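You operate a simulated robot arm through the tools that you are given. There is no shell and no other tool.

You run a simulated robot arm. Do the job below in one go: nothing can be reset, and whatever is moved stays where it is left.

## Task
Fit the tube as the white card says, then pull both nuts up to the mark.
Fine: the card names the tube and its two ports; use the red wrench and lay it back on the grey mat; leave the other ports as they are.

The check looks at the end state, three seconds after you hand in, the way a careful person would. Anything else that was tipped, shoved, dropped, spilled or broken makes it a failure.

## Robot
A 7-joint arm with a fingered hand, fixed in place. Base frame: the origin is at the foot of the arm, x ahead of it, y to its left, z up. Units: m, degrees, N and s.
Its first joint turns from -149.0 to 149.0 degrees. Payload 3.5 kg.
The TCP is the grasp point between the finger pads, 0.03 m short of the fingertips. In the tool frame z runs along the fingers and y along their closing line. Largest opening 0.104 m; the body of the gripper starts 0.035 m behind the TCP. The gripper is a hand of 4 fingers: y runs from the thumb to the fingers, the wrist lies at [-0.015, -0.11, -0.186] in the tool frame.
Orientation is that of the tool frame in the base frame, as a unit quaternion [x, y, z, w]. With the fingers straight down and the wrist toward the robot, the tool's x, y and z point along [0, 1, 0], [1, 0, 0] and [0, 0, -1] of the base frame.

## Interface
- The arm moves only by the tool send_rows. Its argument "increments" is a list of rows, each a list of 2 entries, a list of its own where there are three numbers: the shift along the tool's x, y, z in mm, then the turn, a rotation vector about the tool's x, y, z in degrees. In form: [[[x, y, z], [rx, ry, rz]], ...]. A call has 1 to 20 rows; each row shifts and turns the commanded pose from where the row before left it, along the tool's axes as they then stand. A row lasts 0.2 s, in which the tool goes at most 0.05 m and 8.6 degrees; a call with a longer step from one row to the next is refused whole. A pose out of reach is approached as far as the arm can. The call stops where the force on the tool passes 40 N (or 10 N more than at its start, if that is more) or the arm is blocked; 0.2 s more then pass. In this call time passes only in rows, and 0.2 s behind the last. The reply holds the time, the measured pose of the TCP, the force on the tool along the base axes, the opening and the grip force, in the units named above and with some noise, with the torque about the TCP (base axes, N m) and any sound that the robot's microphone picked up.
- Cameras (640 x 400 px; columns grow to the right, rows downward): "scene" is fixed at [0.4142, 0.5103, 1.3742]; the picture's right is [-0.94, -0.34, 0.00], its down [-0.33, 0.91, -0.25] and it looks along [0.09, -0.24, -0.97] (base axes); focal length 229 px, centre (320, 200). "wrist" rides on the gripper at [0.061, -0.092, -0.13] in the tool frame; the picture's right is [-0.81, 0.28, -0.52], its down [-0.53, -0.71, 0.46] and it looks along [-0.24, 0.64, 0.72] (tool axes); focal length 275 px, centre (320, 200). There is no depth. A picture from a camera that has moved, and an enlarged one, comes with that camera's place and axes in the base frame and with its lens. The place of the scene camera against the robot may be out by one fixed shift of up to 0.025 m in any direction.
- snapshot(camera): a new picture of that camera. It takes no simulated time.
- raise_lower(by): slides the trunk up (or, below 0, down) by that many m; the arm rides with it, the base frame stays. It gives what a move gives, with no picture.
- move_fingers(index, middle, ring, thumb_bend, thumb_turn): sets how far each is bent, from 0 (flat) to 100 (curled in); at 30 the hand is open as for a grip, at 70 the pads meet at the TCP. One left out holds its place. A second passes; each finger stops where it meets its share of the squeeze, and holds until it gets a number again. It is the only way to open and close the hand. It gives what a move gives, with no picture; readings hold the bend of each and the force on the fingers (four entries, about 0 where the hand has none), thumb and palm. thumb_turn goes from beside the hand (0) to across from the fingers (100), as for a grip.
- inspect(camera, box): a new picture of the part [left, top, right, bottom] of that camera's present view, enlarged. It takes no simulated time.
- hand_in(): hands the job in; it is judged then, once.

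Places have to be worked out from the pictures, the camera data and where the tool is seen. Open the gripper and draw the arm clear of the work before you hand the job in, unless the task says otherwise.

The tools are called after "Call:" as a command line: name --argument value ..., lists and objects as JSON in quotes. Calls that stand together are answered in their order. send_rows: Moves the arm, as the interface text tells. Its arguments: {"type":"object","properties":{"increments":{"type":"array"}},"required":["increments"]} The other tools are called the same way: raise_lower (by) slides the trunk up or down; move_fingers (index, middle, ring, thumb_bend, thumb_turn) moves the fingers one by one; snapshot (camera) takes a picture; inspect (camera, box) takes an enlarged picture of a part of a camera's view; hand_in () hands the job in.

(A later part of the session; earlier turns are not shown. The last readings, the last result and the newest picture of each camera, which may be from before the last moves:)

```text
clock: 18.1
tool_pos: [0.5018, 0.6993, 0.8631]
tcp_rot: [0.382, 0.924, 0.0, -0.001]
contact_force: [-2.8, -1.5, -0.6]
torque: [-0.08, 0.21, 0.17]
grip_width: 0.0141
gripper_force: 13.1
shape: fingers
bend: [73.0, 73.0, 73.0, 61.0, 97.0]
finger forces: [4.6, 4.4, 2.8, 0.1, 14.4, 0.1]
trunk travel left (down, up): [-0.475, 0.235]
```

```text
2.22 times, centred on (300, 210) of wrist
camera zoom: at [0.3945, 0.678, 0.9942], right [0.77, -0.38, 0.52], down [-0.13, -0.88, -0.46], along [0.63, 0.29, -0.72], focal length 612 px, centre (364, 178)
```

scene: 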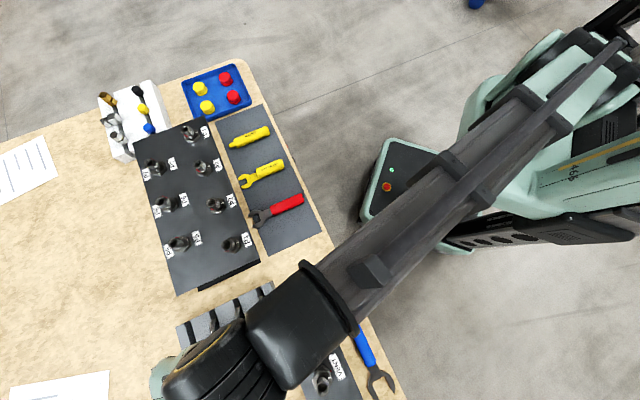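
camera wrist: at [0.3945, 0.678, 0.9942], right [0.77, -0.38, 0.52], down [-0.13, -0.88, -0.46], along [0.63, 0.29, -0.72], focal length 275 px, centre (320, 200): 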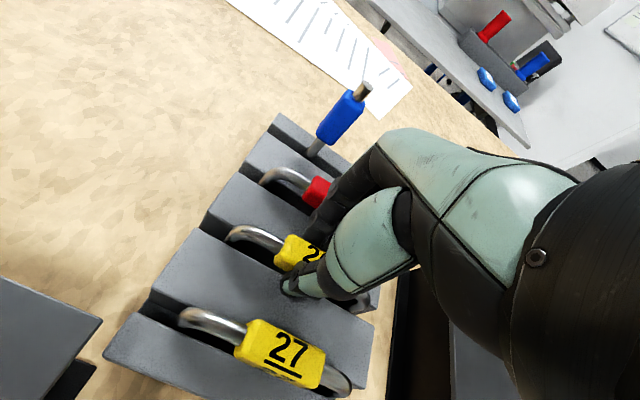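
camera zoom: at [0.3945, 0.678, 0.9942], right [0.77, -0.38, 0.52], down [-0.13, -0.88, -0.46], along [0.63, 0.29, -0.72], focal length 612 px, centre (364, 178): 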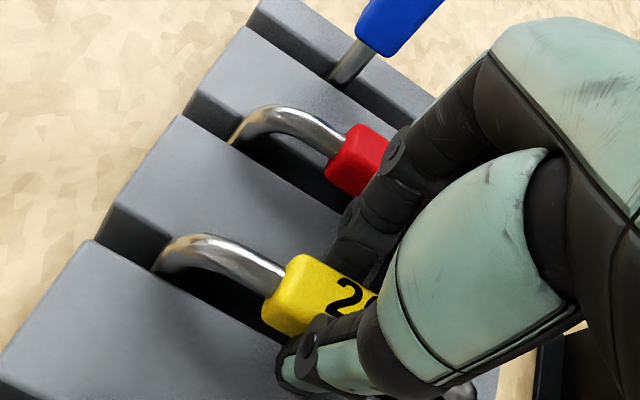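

The block is gripped at about 13 N with all fingers in contact. I'll lift slowly and watch the tube.

Call:
send_rows --increments '[[[0, 0, -5], [0, 0, 0]], [[0, 0, -10], [0, 0, 0]], [[0, 0, -15], [0, 0, 0]]]'

Call:
snapshot --camera "wrist"

Call:
inspect --camera "wrist" --box '[200, 120, 400, 300]'

```text
clock: 18.9
tool_pos: [0.5011, 0.7, 0.8928]
tcp_rot: [0.382, 0.924, 0.0, -0.001]
contact_force: [-3.7, -2.4, 1.0]
torque: [-0.13, 0.14, 0.16]
grip_width: 0.0143
gripper_force: 12.4
shape: fingers
bend: [73.0, 73.0, 73.0, 62.0, 96.0]
finger forces: [4.5, 3.7, 2.5, 0.0, 14.1, 0.0]
trunk travel left (down, up): [-0.475, 0.235]
```

```text
taken
camera wrist: at [0.3947, 0.6771, 1.025], right [0.77, -0.38, 0.52], down [-0.13, -0.88, -0.46], along [0.63, 0.29, -0.73], focal length 275 px, centre (320, 200)
```

wrist: 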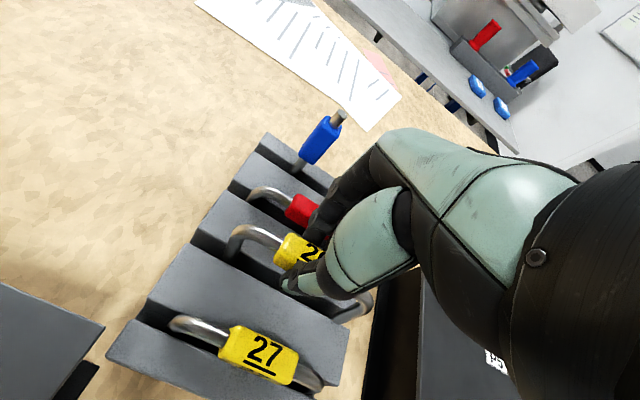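

```text
2.22 times, centred on (300, 210) of wrist
camera zoom: at [0.3947, 0.6771, 1.025], right [0.77, -0.38, 0.52], down [-0.13, -0.88, -0.46], along [0.63, 0.29, -0.73], focal length 612 px, centre (364, 178)
```

zoom: 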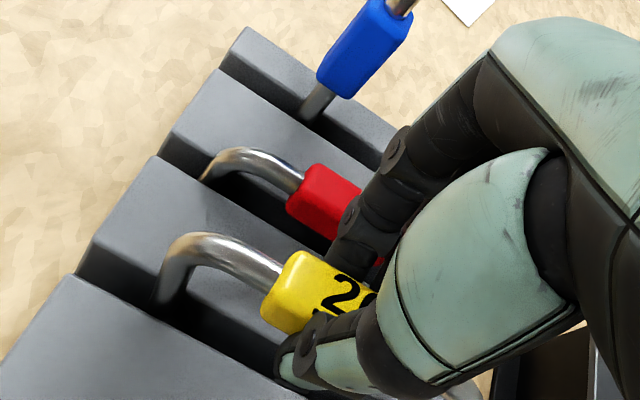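

The tube comes up with the hand. I'll lift to about z 1.0, well clear of the rack and ports, and inspect it.

Call:
send_rows --increments '[[[0, 0, -15], [0, 0, 0]], [[0, 0, -15], [0, 0, 0]], [[0, 0, -20], [0, 0, 0]], [[0, 0, -25], [0, 0, 0]], [[0, 0, -25], [0, 0, 0]], [[0, 0, 0], [0, 0, 0]]]'

Call:
snapshot --camera "wrist"

Call:
inspect --camera "wrist" --box '[200, 160, 400, 340]'

Call:
snapshot --camera "scene"

```text
clock: 20.4
tool_pos: [0.5028, 0.6999, 0.9912]
tcp_rot: [0.381, 0.924, 0.0, 0.0]
contact_force: [0.1, 0.7, -0.6]
torque: [0.0, 0.01, -0.03]
grip_width: 0.0138
gripper_force: 12.3
shape: fingers
bend: [73.0, 73.0, 74.0, 63.0, 95.0]
finger forces: [8.5, 3.0, 0.7, 0.0, 12.0, 0.0]
trunk travel left (down, up): [-0.475, 0.235]
```

```text
taken
camera wrist: at [0.3955, 0.6794, 1.1222], right [0.77, -0.38, 0.52], down [-0.13, -0.88, -0.46], along [0.63, 0.29, -0.73], focal length 275 px, centre (320, 200)
```

wrist: 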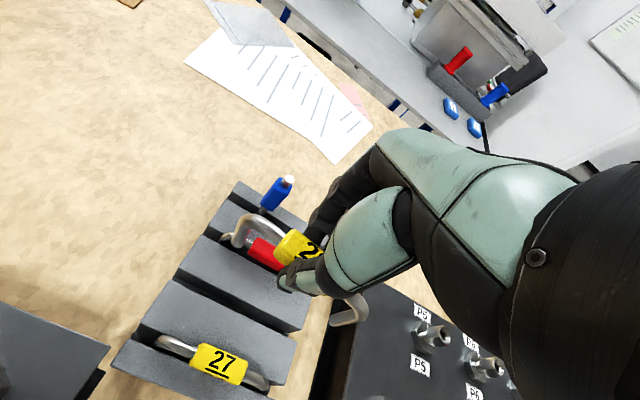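

```text
2.22 times, centred on (300, 250) of wrist
camera zoom: at [0.3955, 0.6794, 1.1222], right [0.77, -0.38, 0.52], down [-0.13, -0.88, -0.46], along [0.63, 0.29, -0.73], focal length 612 px, centre (364, 89)
```

zoom: 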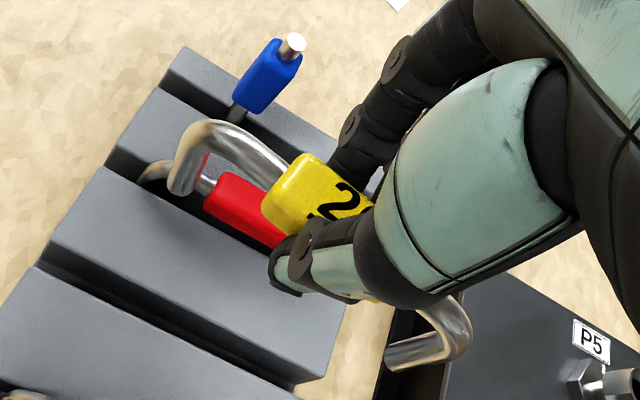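

```text
taken
```

scene: 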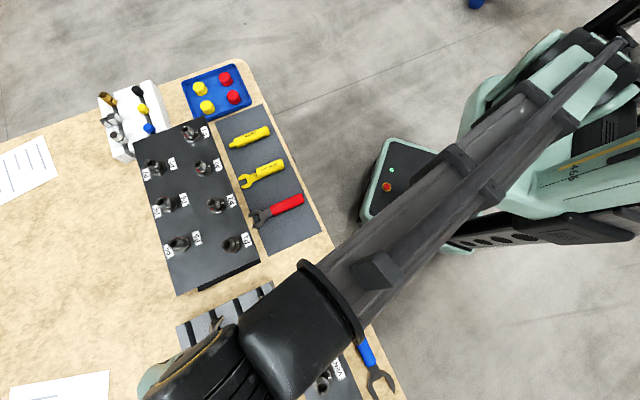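

The tube is held. I need its exact pose in the hand, so I'll zoom in on both leg ends.

Call:
inspect --camera "wrist" --box '[215, 205, 335, 295]'

Call:
inspect --camera "wrist" --box '[290, 270, 390, 345]'

```text
4.44 times, centred on (275, 250) of wrist
camera zoom: at [0.3955, 0.6794, 1.1222], right [0.77, -0.38, 0.52], down [-0.13, -0.88, -0.46], along [0.63, 0.29, -0.73], focal length 1224 px, centre (520, -22)
```

zoom: 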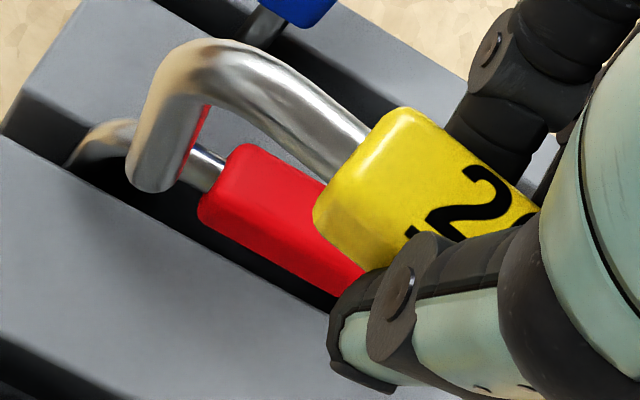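

```text
5.33 times, centred on (340, 308) of wrist
camera zoom: at [0.3955, 0.6794, 1.1222], right [0.77, -0.38, 0.52], down [-0.13, -0.88, -0.46], along [0.63, 0.29, -0.73], focal length 1468 px, centre (213, -373)
```

zoom: 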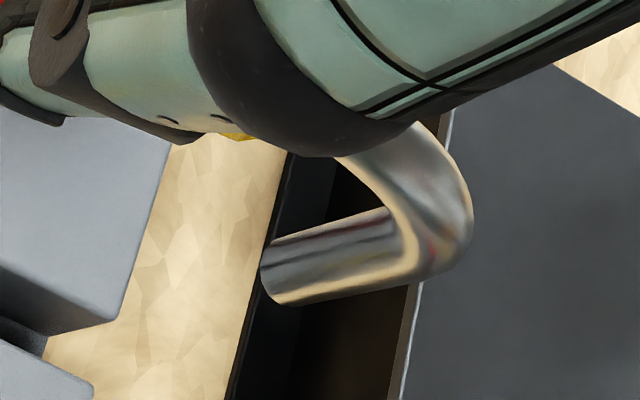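

The measurements agree that the tube turned about 14° in yaw, 9° in pitch and 7° in roll within the grip. I'll raise a bit and rotate the hand so the tube hangs plumb and parallel to the P2–P3 line.

Call:
send_rows --increments '[[[0, 0, -20], [0, 0, 0]], [[0, 0, 0], [2.72, 3.16, -4.49]], [[0, 0, 0], [2.72, 3.16, -4.49]], [[0, 0, 0], [2.73, 3.17, -4.48]], [[0, 0, 0], [0, 0, 0]]]'

Call:
snapshot --camera "wrist"

Call:
inspect --camera "wrist" --box '[200, 160, 400, 340]'

```text
clock: 21.6
tool_pos: [0.5019, 0.7001, 1.0106]
tcp_rot: [0.268, 0.957, -0.033, -0.105]
contact_force: [-0.5, -0.1, 0.1]
torque: [0.01, 0.03, -0.02]
grip_width: 0.0139
gripper_force: 12.1
shape: fingers
bend: [73.0, 73.0, 74.0, 63.0, 95.0]
finger forces: [8.6, 3.1, 0.6, 0.0, 11.9, 0.0]
trunk travel left (down, up): [-0.475, 0.235]
```

```text
taken
camera wrist: at [0.4345, 0.6542, 1.1613], right [0.93, -0.18, 0.32], down [-0.02, -0.89, -0.46], along [0.37, 0.42, -0.83], focal length 275 px, centre (320, 200)
```

wrist: 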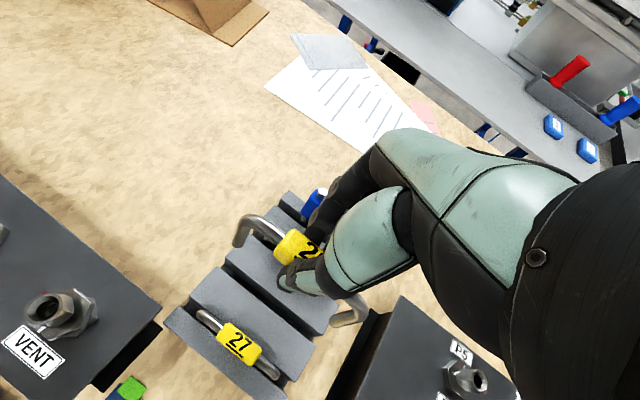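

```text
2.22 times, centred on (300, 250) of wrist
camera zoom: at [0.4345, 0.6542, 1.1613], right [0.93, -0.18, 0.32], down [-0.02, -0.89, -0.46], along [0.37, 0.42, -0.83], focal length 612 px, centre (364, 89)
```

zoom: 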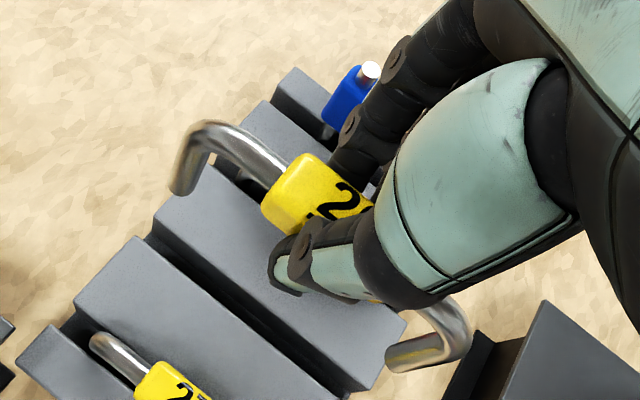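

The legs now look plumb against the vertical reference. I'll carry the tube level over to P2–P3, keeping the leg tips about 45 mm above the nuts.

Call:
send_rows --increments '[[[-39.0, -14.05, -5.42], [0, 0, 0]], [[-39.0, -14.05, -5.42], [0, 0, 0]], [[-39.0, -14.05, -5.42], [0, 0, 0]], [[-39.0, -14.05, -5.42], [0, 0, 0]], [[-39.0, -14.05, -5.42], [0, 0, 0]], [[-39.0, -14.05, -5.42], [0, 0, 0]], [[-39.0, -14.05, -5.42], [0, 0, 0]], [[-39.0, -14.05, -5.42], [0, 0, 0]], [[0, 0, 0], [0, 0, 0]]]'

Call:
snapshot --camera "wrist"

Call:
inspect --camera "wrist" --box '[180, 180, 400, 380]'

Call:
inspect --camera "scene" --box '[130, 100, 310, 260]'

```text
clock: 23.6
tool_pos: [0.7124, 0.4416, 1.0156]
tcp_rot: [0.269, 0.957, -0.033, -0.104]
contact_force: [0.2, -0.8, -0.1]
torque: [0.02, 0.01, -0.01]
grip_width: 0.0139
gripper_force: 12.0
shape: fingers
bend: [73.0, 73.0, 74.0, 63.0, 95.0]
finger forces: [8.5, 3.1, 0.6, 0.1, 11.9, 0.1]
trunk travel left (down, up): [-0.475, 0.235]
```

```text
taken
camera wrist: at [0.6452, 0.396, 1.165], right [0.93, -0.18, 0.33], down [-0.02, -0.89, -0.45], along [0.37, 0.42, -0.83], focal length 275 px, centre (320, 200)
```

wrist: 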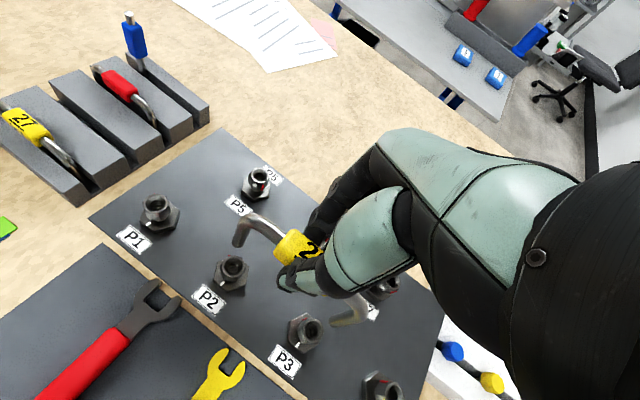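

```text
2.00 times, centred on (290, 280) of wrist
camera zoom: at [0.6452, 0.396, 1.165], right [0.93, -0.18, 0.33], down [-0.02, -0.89, -0.45], along [0.37, 0.42, -0.83], focal length 551 px, centre (380, 40)
```

zoom: 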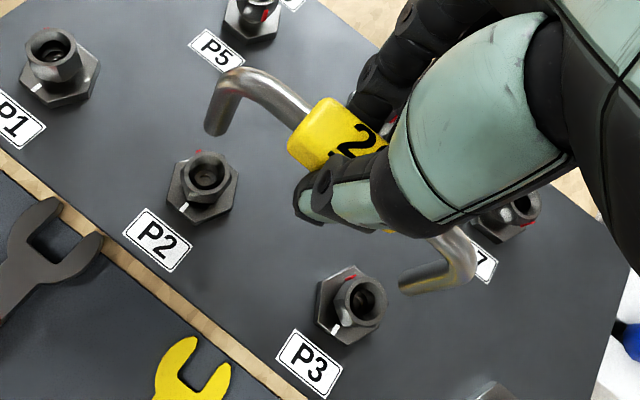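

```text
2.50 times, centred on (220, 180) of scene
camera zoom: at [0.4142, 0.5103, 1.3742], right [-0.94, -0.34, 0.0], down [-0.33, 0.91, -0.25], along [0.09, -0.24, -0.97], focal length 573 px, centre (570, 250)
```

zoom: 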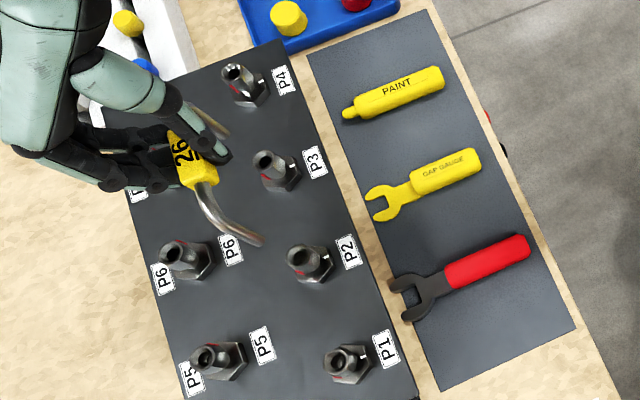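

The wrist camera now sees both leg tips and both nuts. Tips and nuts agree within 2–4 mm in plan, so I'll lower straight down 25 mm and re-measure closer in.

Call:
send_rows --increments '[[[-2.7, 0.1, 12.2], [0, 0, 0]], [[-2.7, 0.1, 12.2], [0, 0, 0]], [[0, 0, 0], [0, 0, 0]]]'

Call:
inspect --camera "wrist" --box '[190, 180, 390, 340]'

Call:
inspect --camera "wrist" --box '[210, 190, 290, 260]'

Call:
inspect --camera "wrist" --box '[290, 270, 370, 340]'

Call:
inspect --camera "scene" --box '[175, 140, 245, 215]'

```text
clock: 24.4
tool_pos: [0.7124, 0.4388, 0.9885]
tcp_rot: [0.269, 0.957, -0.034, -0.104]
contact_force: [-0.7, 0.9, 0.1]
torque: [-0.02, 0.03, -0.02]
grip_width: 0.0137
gripper_force: 12.0
shape: fingers
bend: [73.0, 73.0, 74.0, 63.0, 95.0]
finger forces: [8.4, 3.1, 0.6, 0.0, 11.9, 0.0]
trunk travel left (down, up): [-0.475, 0.235]
```

```text
2.50 times, centred on (290, 260) of wrist
camera zoom: at [0.6457, 0.3932, 1.1383], right [0.93, -0.18, 0.33], down [-0.02, -0.89, -0.45], along [0.37, 0.42, -0.83], focal length 688 px, centre (395, 50)
```

zoom: 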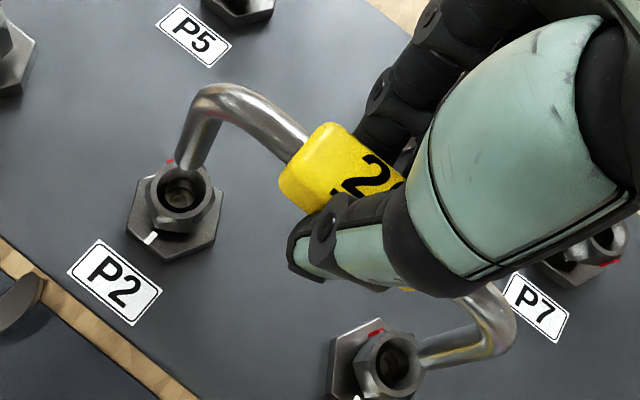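

```text
5.71 times, centred on (250, 225) of wrist
camera zoom: at [0.6457, 0.3932, 1.1383], right [0.93, -0.18, 0.33], down [-0.02, -0.89, -0.45], along [0.37, 0.42, -0.83], focal length 1573 px, centre (720, 57)
```

zoom: 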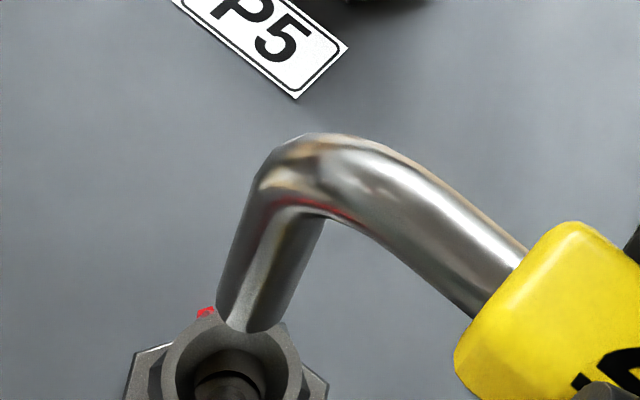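

```text
5.71 times, centred on (330, 305) of wrist
camera zoom: at [0.6457, 0.3932, 1.1383], right [0.93, -0.18, 0.33], down [-0.02, -0.89, -0.45], along [0.37, 0.42, -0.83], focal length 1573 px, centre (263, -400)
```

zoom: 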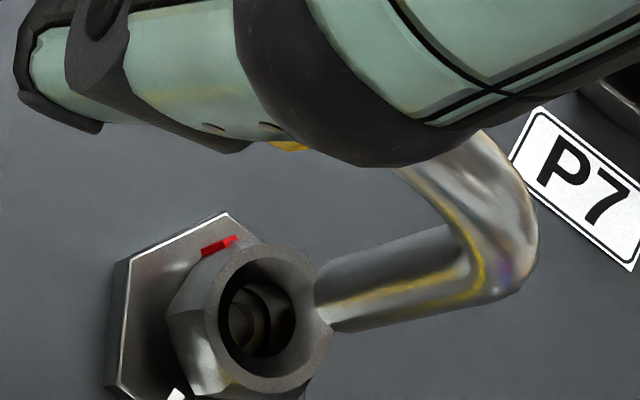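

```text
5.33 times, centred on (210, 178) of scene
camera zoom: at [0.4142, 0.5103, 1.3742], right [-0.94, -0.34, 0.0], down [-0.33, 0.91, -0.25], along [0.09, -0.24, -0.97], focal length 1223 px, centre (907, 320)
```

zoom: 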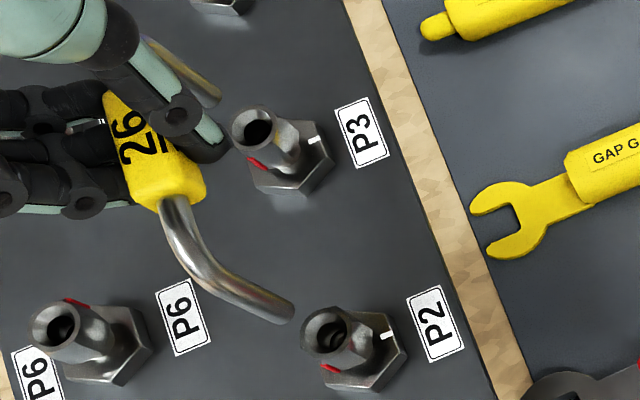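

At this height the tips sit about (+1, +1.3) mm off the nut axes and roughly 23 mm above them, and the spacing matches. I'll apply that small correction and lower 18 mm.

Call:
send_rows --increments '[[[-1.8, -0.2, 9.0], [0, 0, 0]], [[-1.6, 1.0, 8.8], [0, 0, 0]], [[0, 0, 0], [0, 0, 0]]]'

Call:
inspect --camera "wrist" --box '[190, 180, 390, 340]'

Call:
inspect --camera "wrist" --box '[210, 190, 290, 260]'

Call:
inspect --camera "wrist" --box '[290, 270, 370, 340]'

Call:
inspect --camera "scene" --box '[185, 150, 235, 215]'

```text
clock: 25.1
tool_pos: [0.7126, 0.4375, 0.9695]
tcp_rot: [0.268, 0.957, -0.033, -0.104]
contact_force: [-0.5, 0.1, -1.0]
torque: [-0.01, -0.02, -0.02]
grip_width: 0.0137
gripper_force: 11.6
shape: fingers
bend: [73.0, 73.0, 74.0, 63.0, 95.0]
finger forces: [8.5, 3.1, 0.3, 0.0, 11.8, 0.1]
trunk travel left (down, up): [-0.475, 0.235]
```

```text
2.50 times, centred on (290, 260) of wrist
camera zoom: at [0.6447, 0.3921, 1.119], right [0.93, -0.18, 0.33], down [-0.02, -0.89, -0.45], along [0.37, 0.42, -0.83], focal length 688 px, centre (395, 50)
```

zoom: 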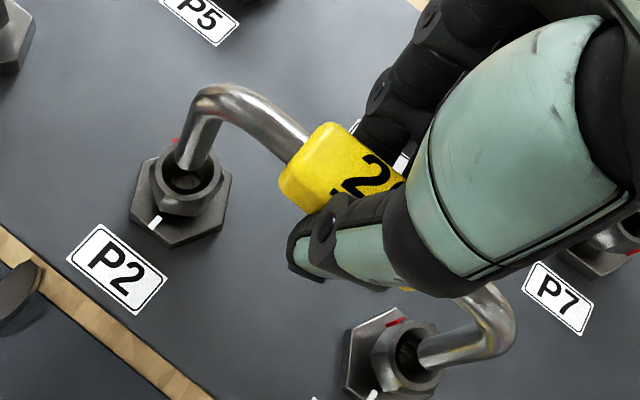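

```text
5.71 times, centred on (250, 225) of wrist
camera zoom: at [0.6447, 0.3921, 1.119], right [0.93, -0.18, 0.33], down [-0.02, -0.89, -0.45], along [0.37, 0.42, -0.83], focal length 1573 px, centre (720, 57)
```

zoom: 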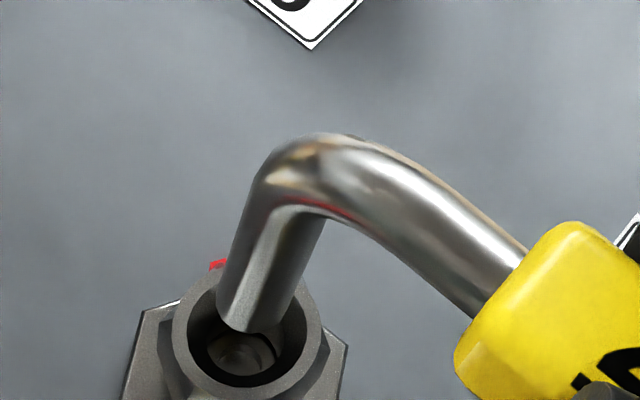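

```text
5.71 times, centred on (330, 305) of wrist
camera zoom: at [0.6447, 0.3921, 1.119], right [0.93, -0.18, 0.33], down [-0.02, -0.89, -0.45], along [0.37, 0.42, -0.83], focal length 1573 px, centre (263, -400)
```

zoom: 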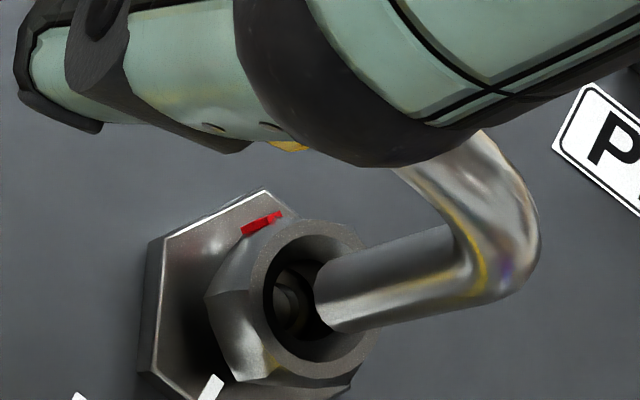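

```text
6.15 times, centred on (210, 182) of scene
camera zoom: at [0.4142, 0.5103, 1.3742], right [-0.94, -0.34, 0.0], down [-0.33, 0.91, -0.25], along [0.09, -0.24, -0.97], focal length 1411 px, centre (997, 308)
```

zoom: 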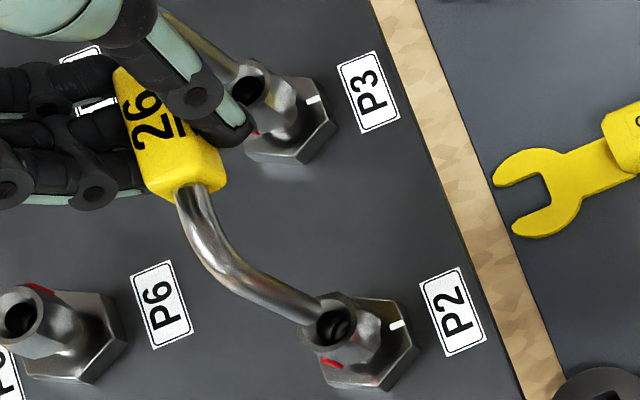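

Both tips look centred over the openings, just above the rims. I'll lower straight in by small steps with the force watched.

Call:
send_rows --increments '[[[-0.9, 0.6, 4.9], [0, 0, 0]], [[-0.9, 0.6, 4.9], [0, 0, 0]], [[0, 0, 0], [0, 0, 0]]]'

Call:
inspect --camera "wrist" --box '[210, 190, 290, 260]'

Call:
inspect --camera "wrist" --box '[290, 270, 370, 340]'

Call:
inspect --camera "scene" --box '[185, 150, 235, 215]'

```text
clock: 25.9
tool_pos: [0.7132, 0.4372, 0.9588]
tcp_rot: [0.268, 0.957, -0.034, -0.104]
contact_force: [-0.8, 0.0, -0.5]
torque: [-0.03, 0.02, 0.01]
grip_width: 0.0141
gripper_force: 11.8
shape: fingers
bend: [73.0, 73.0, 74.0, 63.0, 95.0]
finger forces: [8.5, 3.1, 0.6, 0.0, 11.9, 0.1]
trunk travel left (down, up): [-0.475, 0.235]
```

```text
5.71 times, centred on (250, 225) of wrist
camera zoom: at [0.6451, 0.3913, 1.1093], right [0.93, -0.18, 0.33], down [-0.02, -0.89, -0.45], along [0.37, 0.42, -0.83], focal length 1573 px, centre (720, 57)
```

zoom: 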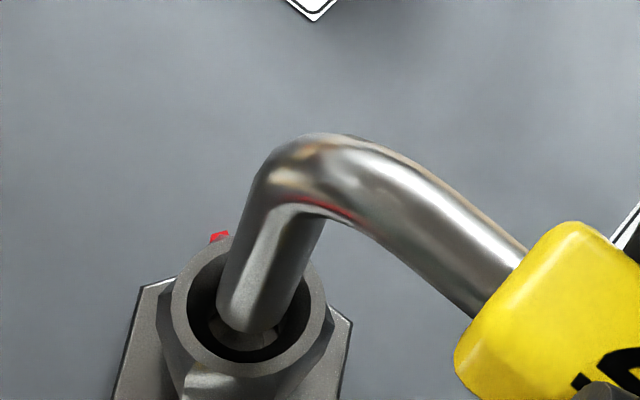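

```text
5.71 times, centred on (330, 305) of wrist
camera zoom: at [0.6451, 0.3913, 1.1093], right [0.93, -0.18, 0.33], down [-0.02, -0.89, -0.45], along [0.37, 0.42, -0.83], focal length 1573 px, centre (263, -400)
```

zoom: 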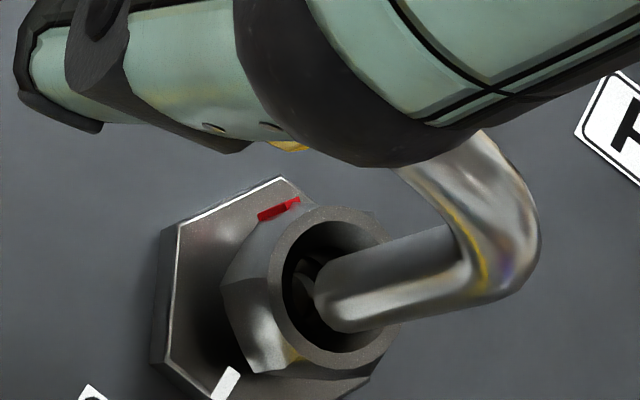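

```text
6.15 times, centred on (210, 182) of scene
camera zoom: at [0.4142, 0.5103, 1.3742], right [-0.94, -0.34, 0.0], down [-0.33, 0.91, -0.25], along [0.09, -0.24, -0.97], focal length 1411 px, centre (997, 308)
```

zoom: 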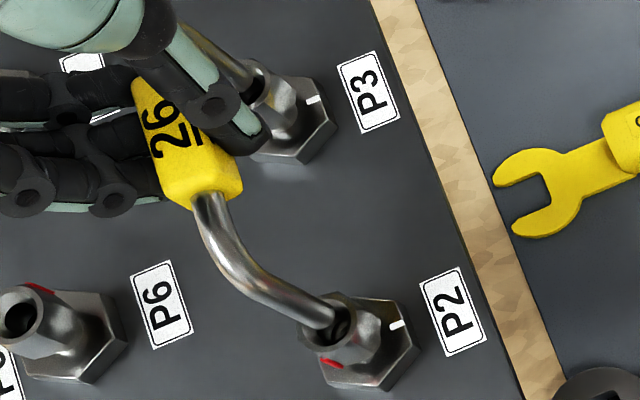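

Both legs are entering and are well centred. I'll continue down in small steps.

Call:
send_rows --increments '[[[-0.54, 0.36, 2.93], [0, 0, 0]], [[-0.54, 0.36, 2.93], [0, 0, 0]], [[-0.54, 0.36, 2.93], [0, 0, 0]], [[0, 0, 0], [0, 0, 0]]]'

Call:
inspect --camera "wrist" --box '[190, 180, 390, 340]'

Call:
inspect --camera "scene" --box '[185, 150, 235, 215]'

```text
clock: 26.9
tool_pos: [0.7137, 0.4383, 0.951]
tcp_rot: [0.269, 0.957, -0.033, -0.104]
contact_force: [-0.9, 0.5, 2.3]
torque: [-0.02, 0.05, 0.01]
grip_width: 0.0138
gripper_force: 11.6
shape: fingers
bend: [73.0, 73.0, 74.0, 63.0, 95.0]
finger forces: [8.3, 3.1, 0.3, 0.0, 12.0, 0.1]
trunk travel left (down, up): [-0.475, 0.235]
```

```text
2.50 times, centred on (290, 260) of wrist
camera zoom: at [0.6459, 0.393, 1.1006], right [0.93, -0.18, 0.33], down [-0.02, -0.89, -0.46], along [0.37, 0.42, -0.83], focal length 688 px, centre (395, 50)
```

zoom: 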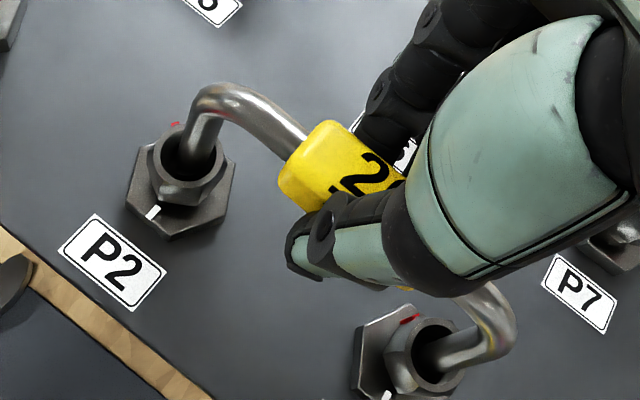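

```text
6.15 times, centred on (210, 182) of scene
camera zoom: at [0.4142, 0.5103, 1.3742], right [-0.94, -0.34, 0.0], down [-0.33, 0.91, -0.25], along [0.09, -0.24, -0.97], focal length 1411 px, centre (997, 308)
```

zoom: 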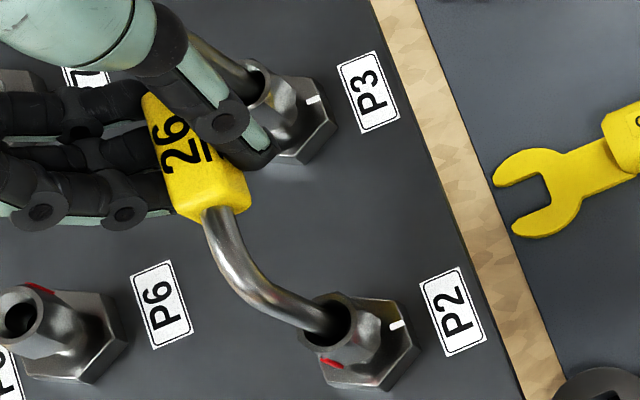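

There are about 2 N of contact at tip depth ≈14 mm. I'll press on gently to see whether it is seated.

Call:
send_rows --increments '[[[-0.36, 0.24, 1.95], [0, 0, 0]], [[-0.36, 0.24, 1.95], [0, 0, 0]], [[0, 0, 0], [0, 0, 0]]]'

Call:
inspect --camera "wrist" --box '[190, 180, 390, 340]'

```text
clock: 27.8
tool_pos: [0.7129, 0.4378, 0.9469]
tcp_rot: [0.269, 0.957, -0.033, -0.104]
contact_force: [-0.7, 0.8, -1.7]
torque: [0.01, -0.04, -0.02]
grip_width: 0.0137
gripper_force: 12.6
shape: fingers
bend: [73.0, 73.0, 74.0, 63.0, 95.0]
finger forces: [8.5, 3.2, 0.4, 0.0, 11.9, 0.0]
trunk travel left (down, up): [-0.475, 0.235]
```

```text
2.50 times, centred on (290, 260) of wrist
camera zoom: at [0.6458, 0.3922, 1.0967], right [0.93, -0.18, 0.33], down [-0.02, -0.89, -0.45], along [0.37, 0.42, -0.83], focal length 688 px, centre (395, 50)
```

zoom: 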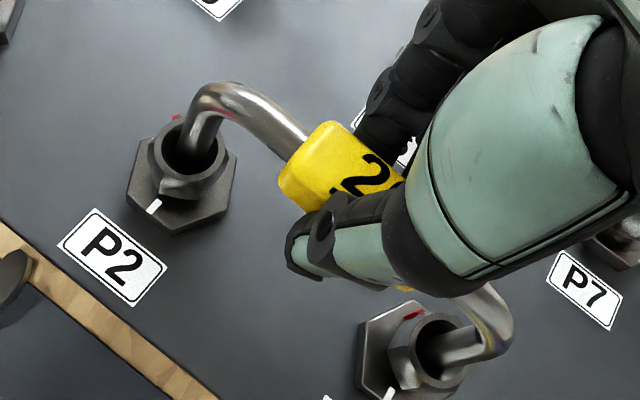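

The force dropped back to about zero, so it is still free. I'll continue down.

Call:
send_rows --increments '[[[-0.36, 0.24, 1.95], [0, 0, 0]], [[-0.36, 0.24, 1.95], [0, 0, 0]], [[-0.36, 0.24, 1.95], [0, 0, 0]], [[0, 0, 0], [0, 0, 0]]]'

Call:
inspect --camera "wrist" --box '[190, 180, 390, 340]'

```text
clock: 28.8
tool_pos: [0.7136, 0.4362, 0.9407]
tcp_rot: [0.268, 0.957, -0.033, -0.104]
contact_force: [-0.5, 0.8, 0.0]
torque: [0.07, -0.01, 0.02]
grip_width: 0.0137
gripper_force: 12.0
shape: fingers
bend: [73.0, 73.0, 74.0, 63.0, 95.0]
finger forces: [8.4, 3.5, 0.3, 0.0, 12.2, 0.1]
trunk travel left (down, up): [-0.475, 0.235]
```

```text
2.50 times, centred on (290, 260) of wrist
camera zoom: at [0.6461, 0.3913, 1.0905], right [0.93, -0.18, 0.33], down [-0.02, -0.89, -0.46], along [0.37, 0.42, -0.83], focal length 688 px, centre (395, 50)
```

zoom: 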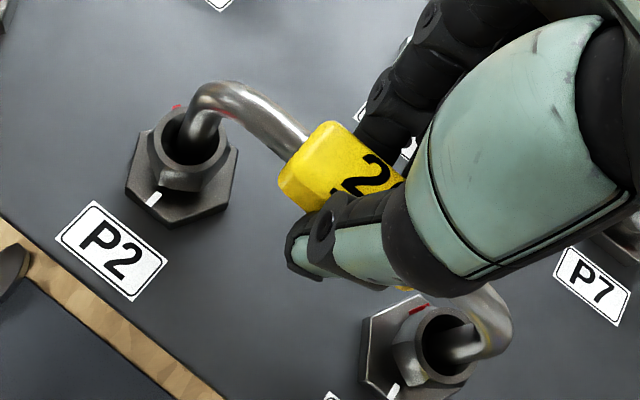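

The legs look slightly toward the back of the bores, so I'll zoom in to measure the centring.

Call:
inspect --camera "wrist" --box '[220, 190, 280, 240]'

Call:
inspect --camera "wrist" --box '[300, 260, 360, 320]'

Call:
inspect --camera "scene" --box '[185, 150, 235, 215]'

```text
8.00 times, centred on (250, 215) of wrist
camera zoom: at [0.6461, 0.3913, 1.0905], right [0.93, -0.18, 0.33], down [-0.02, -0.89, -0.46], along [0.37, 0.42, -0.83], focal length 2202 px, centre (880, 80)
```

zoom: 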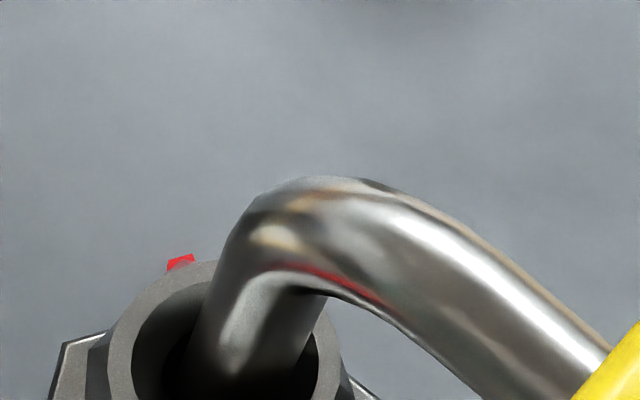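

```text
6.67 times, centred on (330, 290) of wrist
camera zoom: at [0.6461, 0.3913, 1.0905], right [0.93, -0.18, 0.33], down [-0.02, -0.89, -0.46], along [0.37, 0.42, -0.83], focal length 1835 px, centre (253, -400)
```

zoom: 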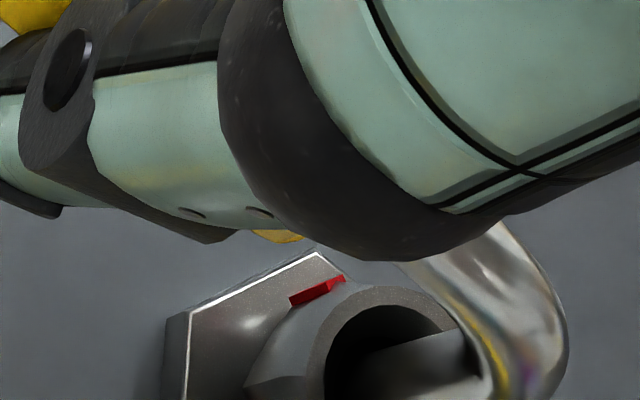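

```text
6.15 times, centred on (210, 182) of scene
camera zoom: at [0.4142, 0.5103, 1.3742], right [-0.94, -0.34, 0.0], down [-0.33, 0.91, -0.25], along [0.09, -0.24, -0.97], focal length 1411 px, centre (997, 308)
```

zoom: 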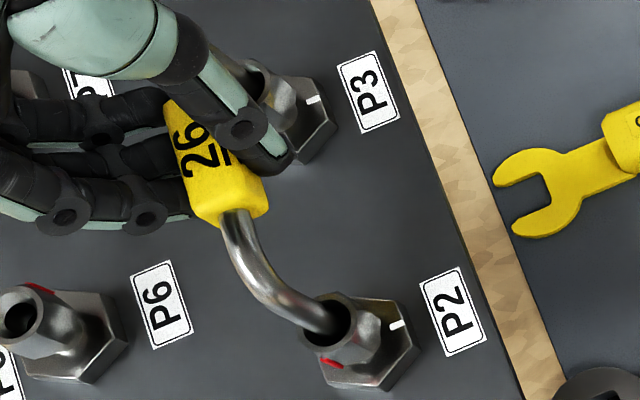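

There is about 1–2 mm of slack, no jamming, and the legs are deep in both bores. I'll keep lowering gently until there is firm contact.

Call:
send_rows --increments '[[[-0.36, 0.24, 1.95], [0, 0, 0]], [[-0.36, 0.24, 1.95], [0, 0, 0]], [[-0.36, 0.24, 1.95], [0, 0, 0]], [[0, 0, 0], [0, 0, 0]]]'

Call:
inspect --camera "wrist" --box '[190, 160, 390, 320]'

```text
clock: 29.8
tool_pos: [0.7122, 0.4376, 0.9355]
tcp_rot: [0.268, 0.957, -0.032, -0.104]
contact_force: [-2.3, 4.7, 12.3]
torque: [0.08, 0.17, 0.0]
grip_width: 0.0135
gripper_force: 14.0
shape: fingers
bend: [73.0, 74.0, 74.0, 63.0, 95.0]
finger forces: [8.5, 5.6, 0.0, 0.1, 13.7, 0.0]
trunk travel left (down, up): [-0.475, 0.235]
```

```text
2.50 times, centred on (290, 240) of wrist
camera zoom: at [0.6445, 0.3916, 1.0859], right [0.93, -0.18, 0.33], down [-0.02, -0.89, -0.46], along [0.37, 0.42, -0.83], focal length 688 px, centre (395, 100)
```

zoom: 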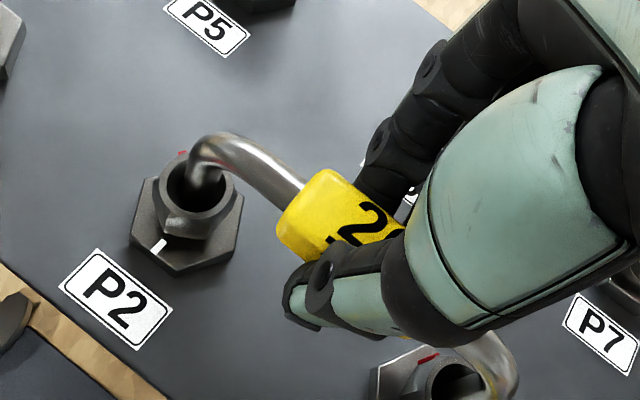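

Contact of about 12 N appears with the tips roughly 30 mm below the rims, likely seated with a slight side load. I'll open the hand so the tube can settle by itself.

Call:
move_fingers --index 60 --middle 60 --ring 60 --thumb_bend 52

Call:
inspect --camera "wrist" --box '[190, 160, 390, 320]'

Call:
inspect --camera "scene" --box '[175, 140, 245, 215]'

```text
clock: 30.8
tool_pos: [0.7132, 0.4372, 0.9336]
tcp_rot: [0.268, 0.957, -0.034, -0.104]
contact_force: [0.7, 1.0, -0.1]
torque: [0.0, -0.01, -0.01]
grip_width: 0.0358
gripper_force: 0.1
shape: fingers
bend: [60.0, 60.0, 60.0, 52.0, 97.0]
finger forces: [0.0, 0.1, 0.0, 0.0, 0.0, 0.1]
trunk travel left (down, up): [-0.475, 0.235]
```

```text
2.50 times, centred on (290, 240) of wrist
camera zoom: at [0.6458, 0.3914, 1.0846], right [0.93, -0.18, 0.33], down [-0.02, -0.89, -0.45], along [0.37, 0.42, -0.83], focal length 688 px, centre (395, 100)
```

zoom: 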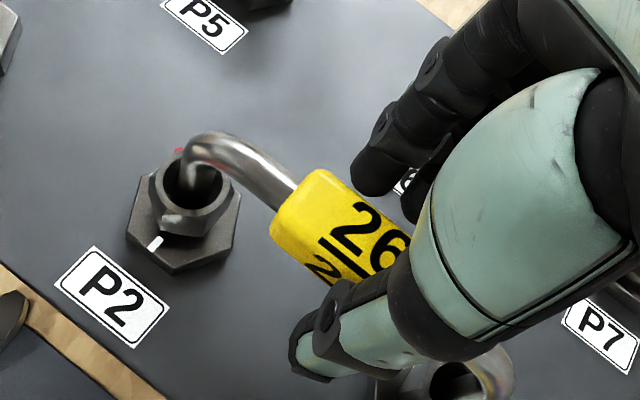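

```text
5.33 times, centred on (210, 178) of scene
camera zoom: at [0.4142, 0.5103, 1.3742], right [-0.94, -0.34, 0.0], down [-0.33, 0.91, -0.25], along [0.09, -0.24, -0.97], focal length 1223 px, centre (907, 320)
```

zoom: 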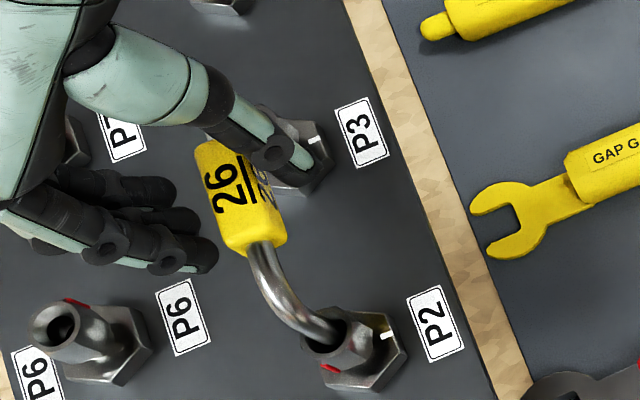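

The tube stands on its own in both ports. I'll withdraw along the finger direction.

Call:
send_rows --increments '[[[0, 0, -10], [0, 0, 0]], [[0, 0, -15], [0, 0, 0]], [[0, 0, -20], [0, 0, 0]], [[0, 0, -30], [0, 0, 0]], [[0, 0, -30], [0, 0, 0]]]'

Call:
snapshot --camera "wrist"

Call:
inspect --camera "scene" --box '[175, 140, 245, 215]'

```text
clock: 31.9
tool_pos: [0.7376, 0.4387, 1.0362]
tcp_rot: [0.269, 0.957, -0.033, -0.103]
contact_force: [0.0, 0.0, 0.4]
torque: [0.01, -0.01, 0.02]
grip_width: 0.0358
gripper_force: 0.2
shape: fingers
bend: [60.0, 60.0, 60.0, 52.0, 97.0]
finger forces: [0.0, 0.0, 0.1, 0.0, 0.0, 0.0]
trunk travel left (down, up): [-0.475, 0.235]
```

```text
taken
camera wrist: at [0.6695, 0.3922, 1.1861], right [0.93, -0.18, 0.33], down [-0.02, -0.89, -0.45], along [0.37, 0.42, -0.83], focal length 275 px, centre (320, 200)
```

wrist: 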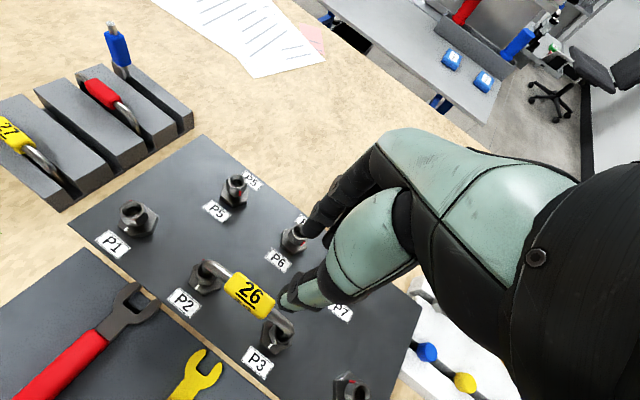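

```text
5.33 times, centred on (210, 178) of scene
camera zoom: at [0.4142, 0.5103, 1.3742], right [-0.94, -0.34, 0.0], down [-0.33, 0.91, -0.25], along [0.09, -0.24, -0.97], focal length 1223 px, centre (907, 320)
```

zoom: 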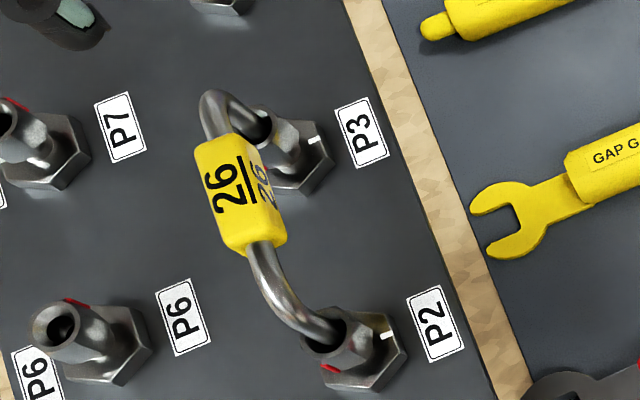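

The tube sits in both ports. I'll zoom in to check how far each leg is inserted and where the marks are.

Call:
inspect --camera "wrist" --box '[170, 240, 310, 360]'

Call:
inspect --camera "scene" --box '[195, 185, 240, 220]'

Call:
inspect --camera "scene" --box '[185, 150, 230, 185]'

```text
3.33 times, centred on (240, 300) of wrist
camera zoom: at [0.6695, 0.3922, 1.1861], right [0.93, -0.18, 0.33], down [-0.02, -0.89, -0.45], along [0.37, 0.42, -0.83], focal length 918 px, centre (587, -133)
```

zoom: 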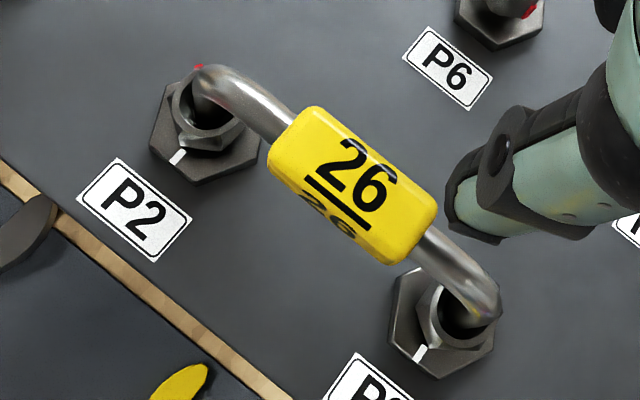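

```text
11.43 times, centred on (218, 202) of scene
camera zoom: at [0.4142, 0.5103, 1.3742], right [-0.94, -0.34, 0.0], down [-0.33, 0.91, -0.25], along [0.09, -0.24, -0.97], focal length 2621 px, centre (1491, 171)
```

zoom: 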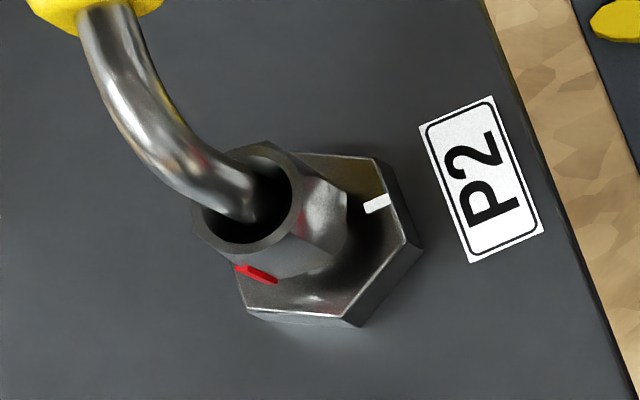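

```text
11.43 times, centred on (208, 168) of scene
camera zoom: at [0.4142, 0.5103, 1.3742], right [-0.94, -0.34, 0.0], down [-0.33, 0.91, -0.25], along [0.09, -0.24, -0.97], focal length 2621 px, centre (1606, 571)
```

zoom: 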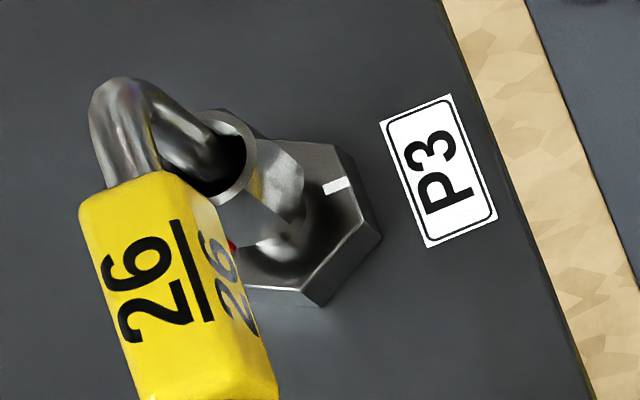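

Both legs are in to the bend at P2 and P3. I'll bring the hand back to vertical and press lightly on the block with closed fingertips to confirm it is bottomed.

Call:
send_rows --increments '[[[0, 0, 0], [-2.72, -3.16, 4.49]], [[0, 0, 0], [-2.72, -3.16, 4.49]], [[0, 0, 0], [-2.73, -3.17, 4.48]], [[20.4, -30.6, 0], [0, 0, 0]], [[0, 0, 0], [0, 0, 0]]]'

Call:
move_fingers --index 70 --middle 70 --ring 70 --thumb_bend 68

Call:
snapshot --camera "wrist"

Call:
inspect --camera "wrist" --box '[180, 200, 400, 380]'

```text
clock: 33.1
tool_pos: [0.6986, 0.4325, 1.0369]
tcp_rot: [0.382, 0.924, 0.001, -0.001]
contact_force: [-0.4, 0.3, 0.6]
torque: [0.01, -0.01, -0.01]
grip_width: 0.0359
gripper_force: 0.1
shape: fingers
bend: [60.0, 60.0, 60.0, 52.0, 97.0]
finger forces: [0.0, 0.1, 0.0, 0.1, 0.1, 0.0]
trunk travel left (down, up): [-0.475, 0.235]
```

```text
clock: 34.1
tool_pos: [0.7, 0.4329, 1.0372]
tcp_rot: [0.382, 0.924, 0.0, -0.001]
contact_force: [-0.2, 0.1, 0.1]
torque: [-0.03, 0.03, -0.03]
grip_width: 0.004
gripper_force: 0.0
shape: fingers
bend: [70.0, 70.0, 70.0, 68.0, 97.0]
finger forces: [0.0, 0.0, 0.0, 0.0, 0.0, 0.0]
trunk travel left (down, up): [-0.475, 0.235]
```

```text
taken
camera wrist: at [0.593, 0.4112, 1.1674], right [0.77, -0.38, 0.52], down [-0.13, -0.88, -0.46], along [0.63, 0.29, -0.72], focal length 275 px, centre (320, 200)
```

wrist: 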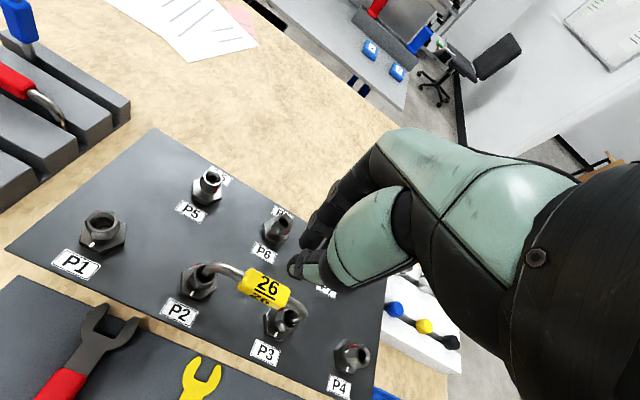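

```text
2.22 times, centred on (290, 290) of wrist
camera zoom: at [0.593, 0.4112, 1.1674], right [0.77, -0.38, 0.52], down [-0.13, -0.88, -0.46], along [0.63, 0.29, -0.72], focal length 612 px, centre (387, 0)
```

zoom: 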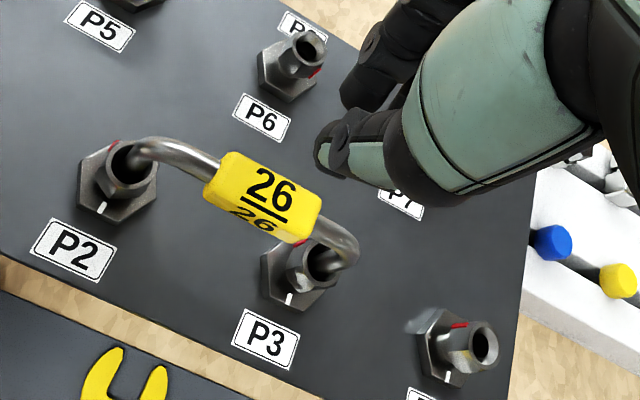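

Both ends look equally inserted from this angle. I'll lower the closed fingertips onto the block gently.

Call:
send_rows --increments '[[[0, 0, 20], [0, 0, 0]], [[0, 0, 20], [0, 0, 0]], [[0, 0, 15], [0, 0, 0]], [[0, 0, 3], [0, 0, 0]], [[0, 0, 3], [0, 0, 0]], [[0, 0, 0], [0, 0, 0]]]'

Call:
inspect --camera "wrist" --box '[180, 160, 400, 340]'

```text
clock: 35.5
tool_pos: [0.7015, 0.4321, 0.9755]
tcp_rot: [0.381, 0.924, 0.001, -0.001]
contact_force: [0.1, -0.1, -0.4]
torque: [0.03, 0.02, 0.0]
grip_width: 0.0038
gripper_force: 0.1
shape: fingers
bend: [70.0, 70.0, 70.0, 68.0, 97.0]
finger forces: [0.0, 0.1, 0.1, 0.1, 0.1, 0.0]
trunk travel left (down, up): [-0.475, 0.235]
```

```text
2.22 times, centred on (290, 250) of wrist
camera zoom: at [0.5946, 0.4089, 1.1073], right [0.77, -0.38, 0.52], down [-0.13, -0.88, -0.46], along [0.63, 0.29, -0.72], focal length 612 px, centre (387, 89)
```

zoom: 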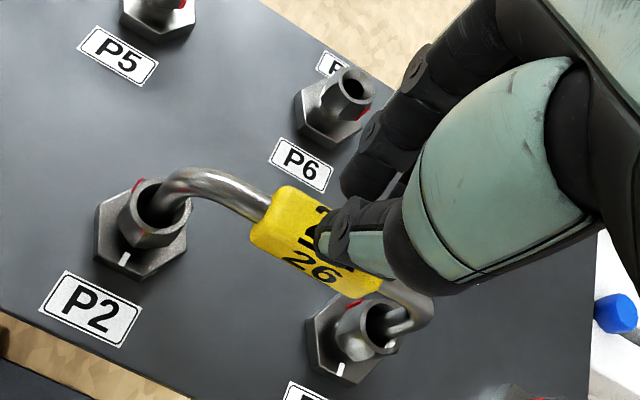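

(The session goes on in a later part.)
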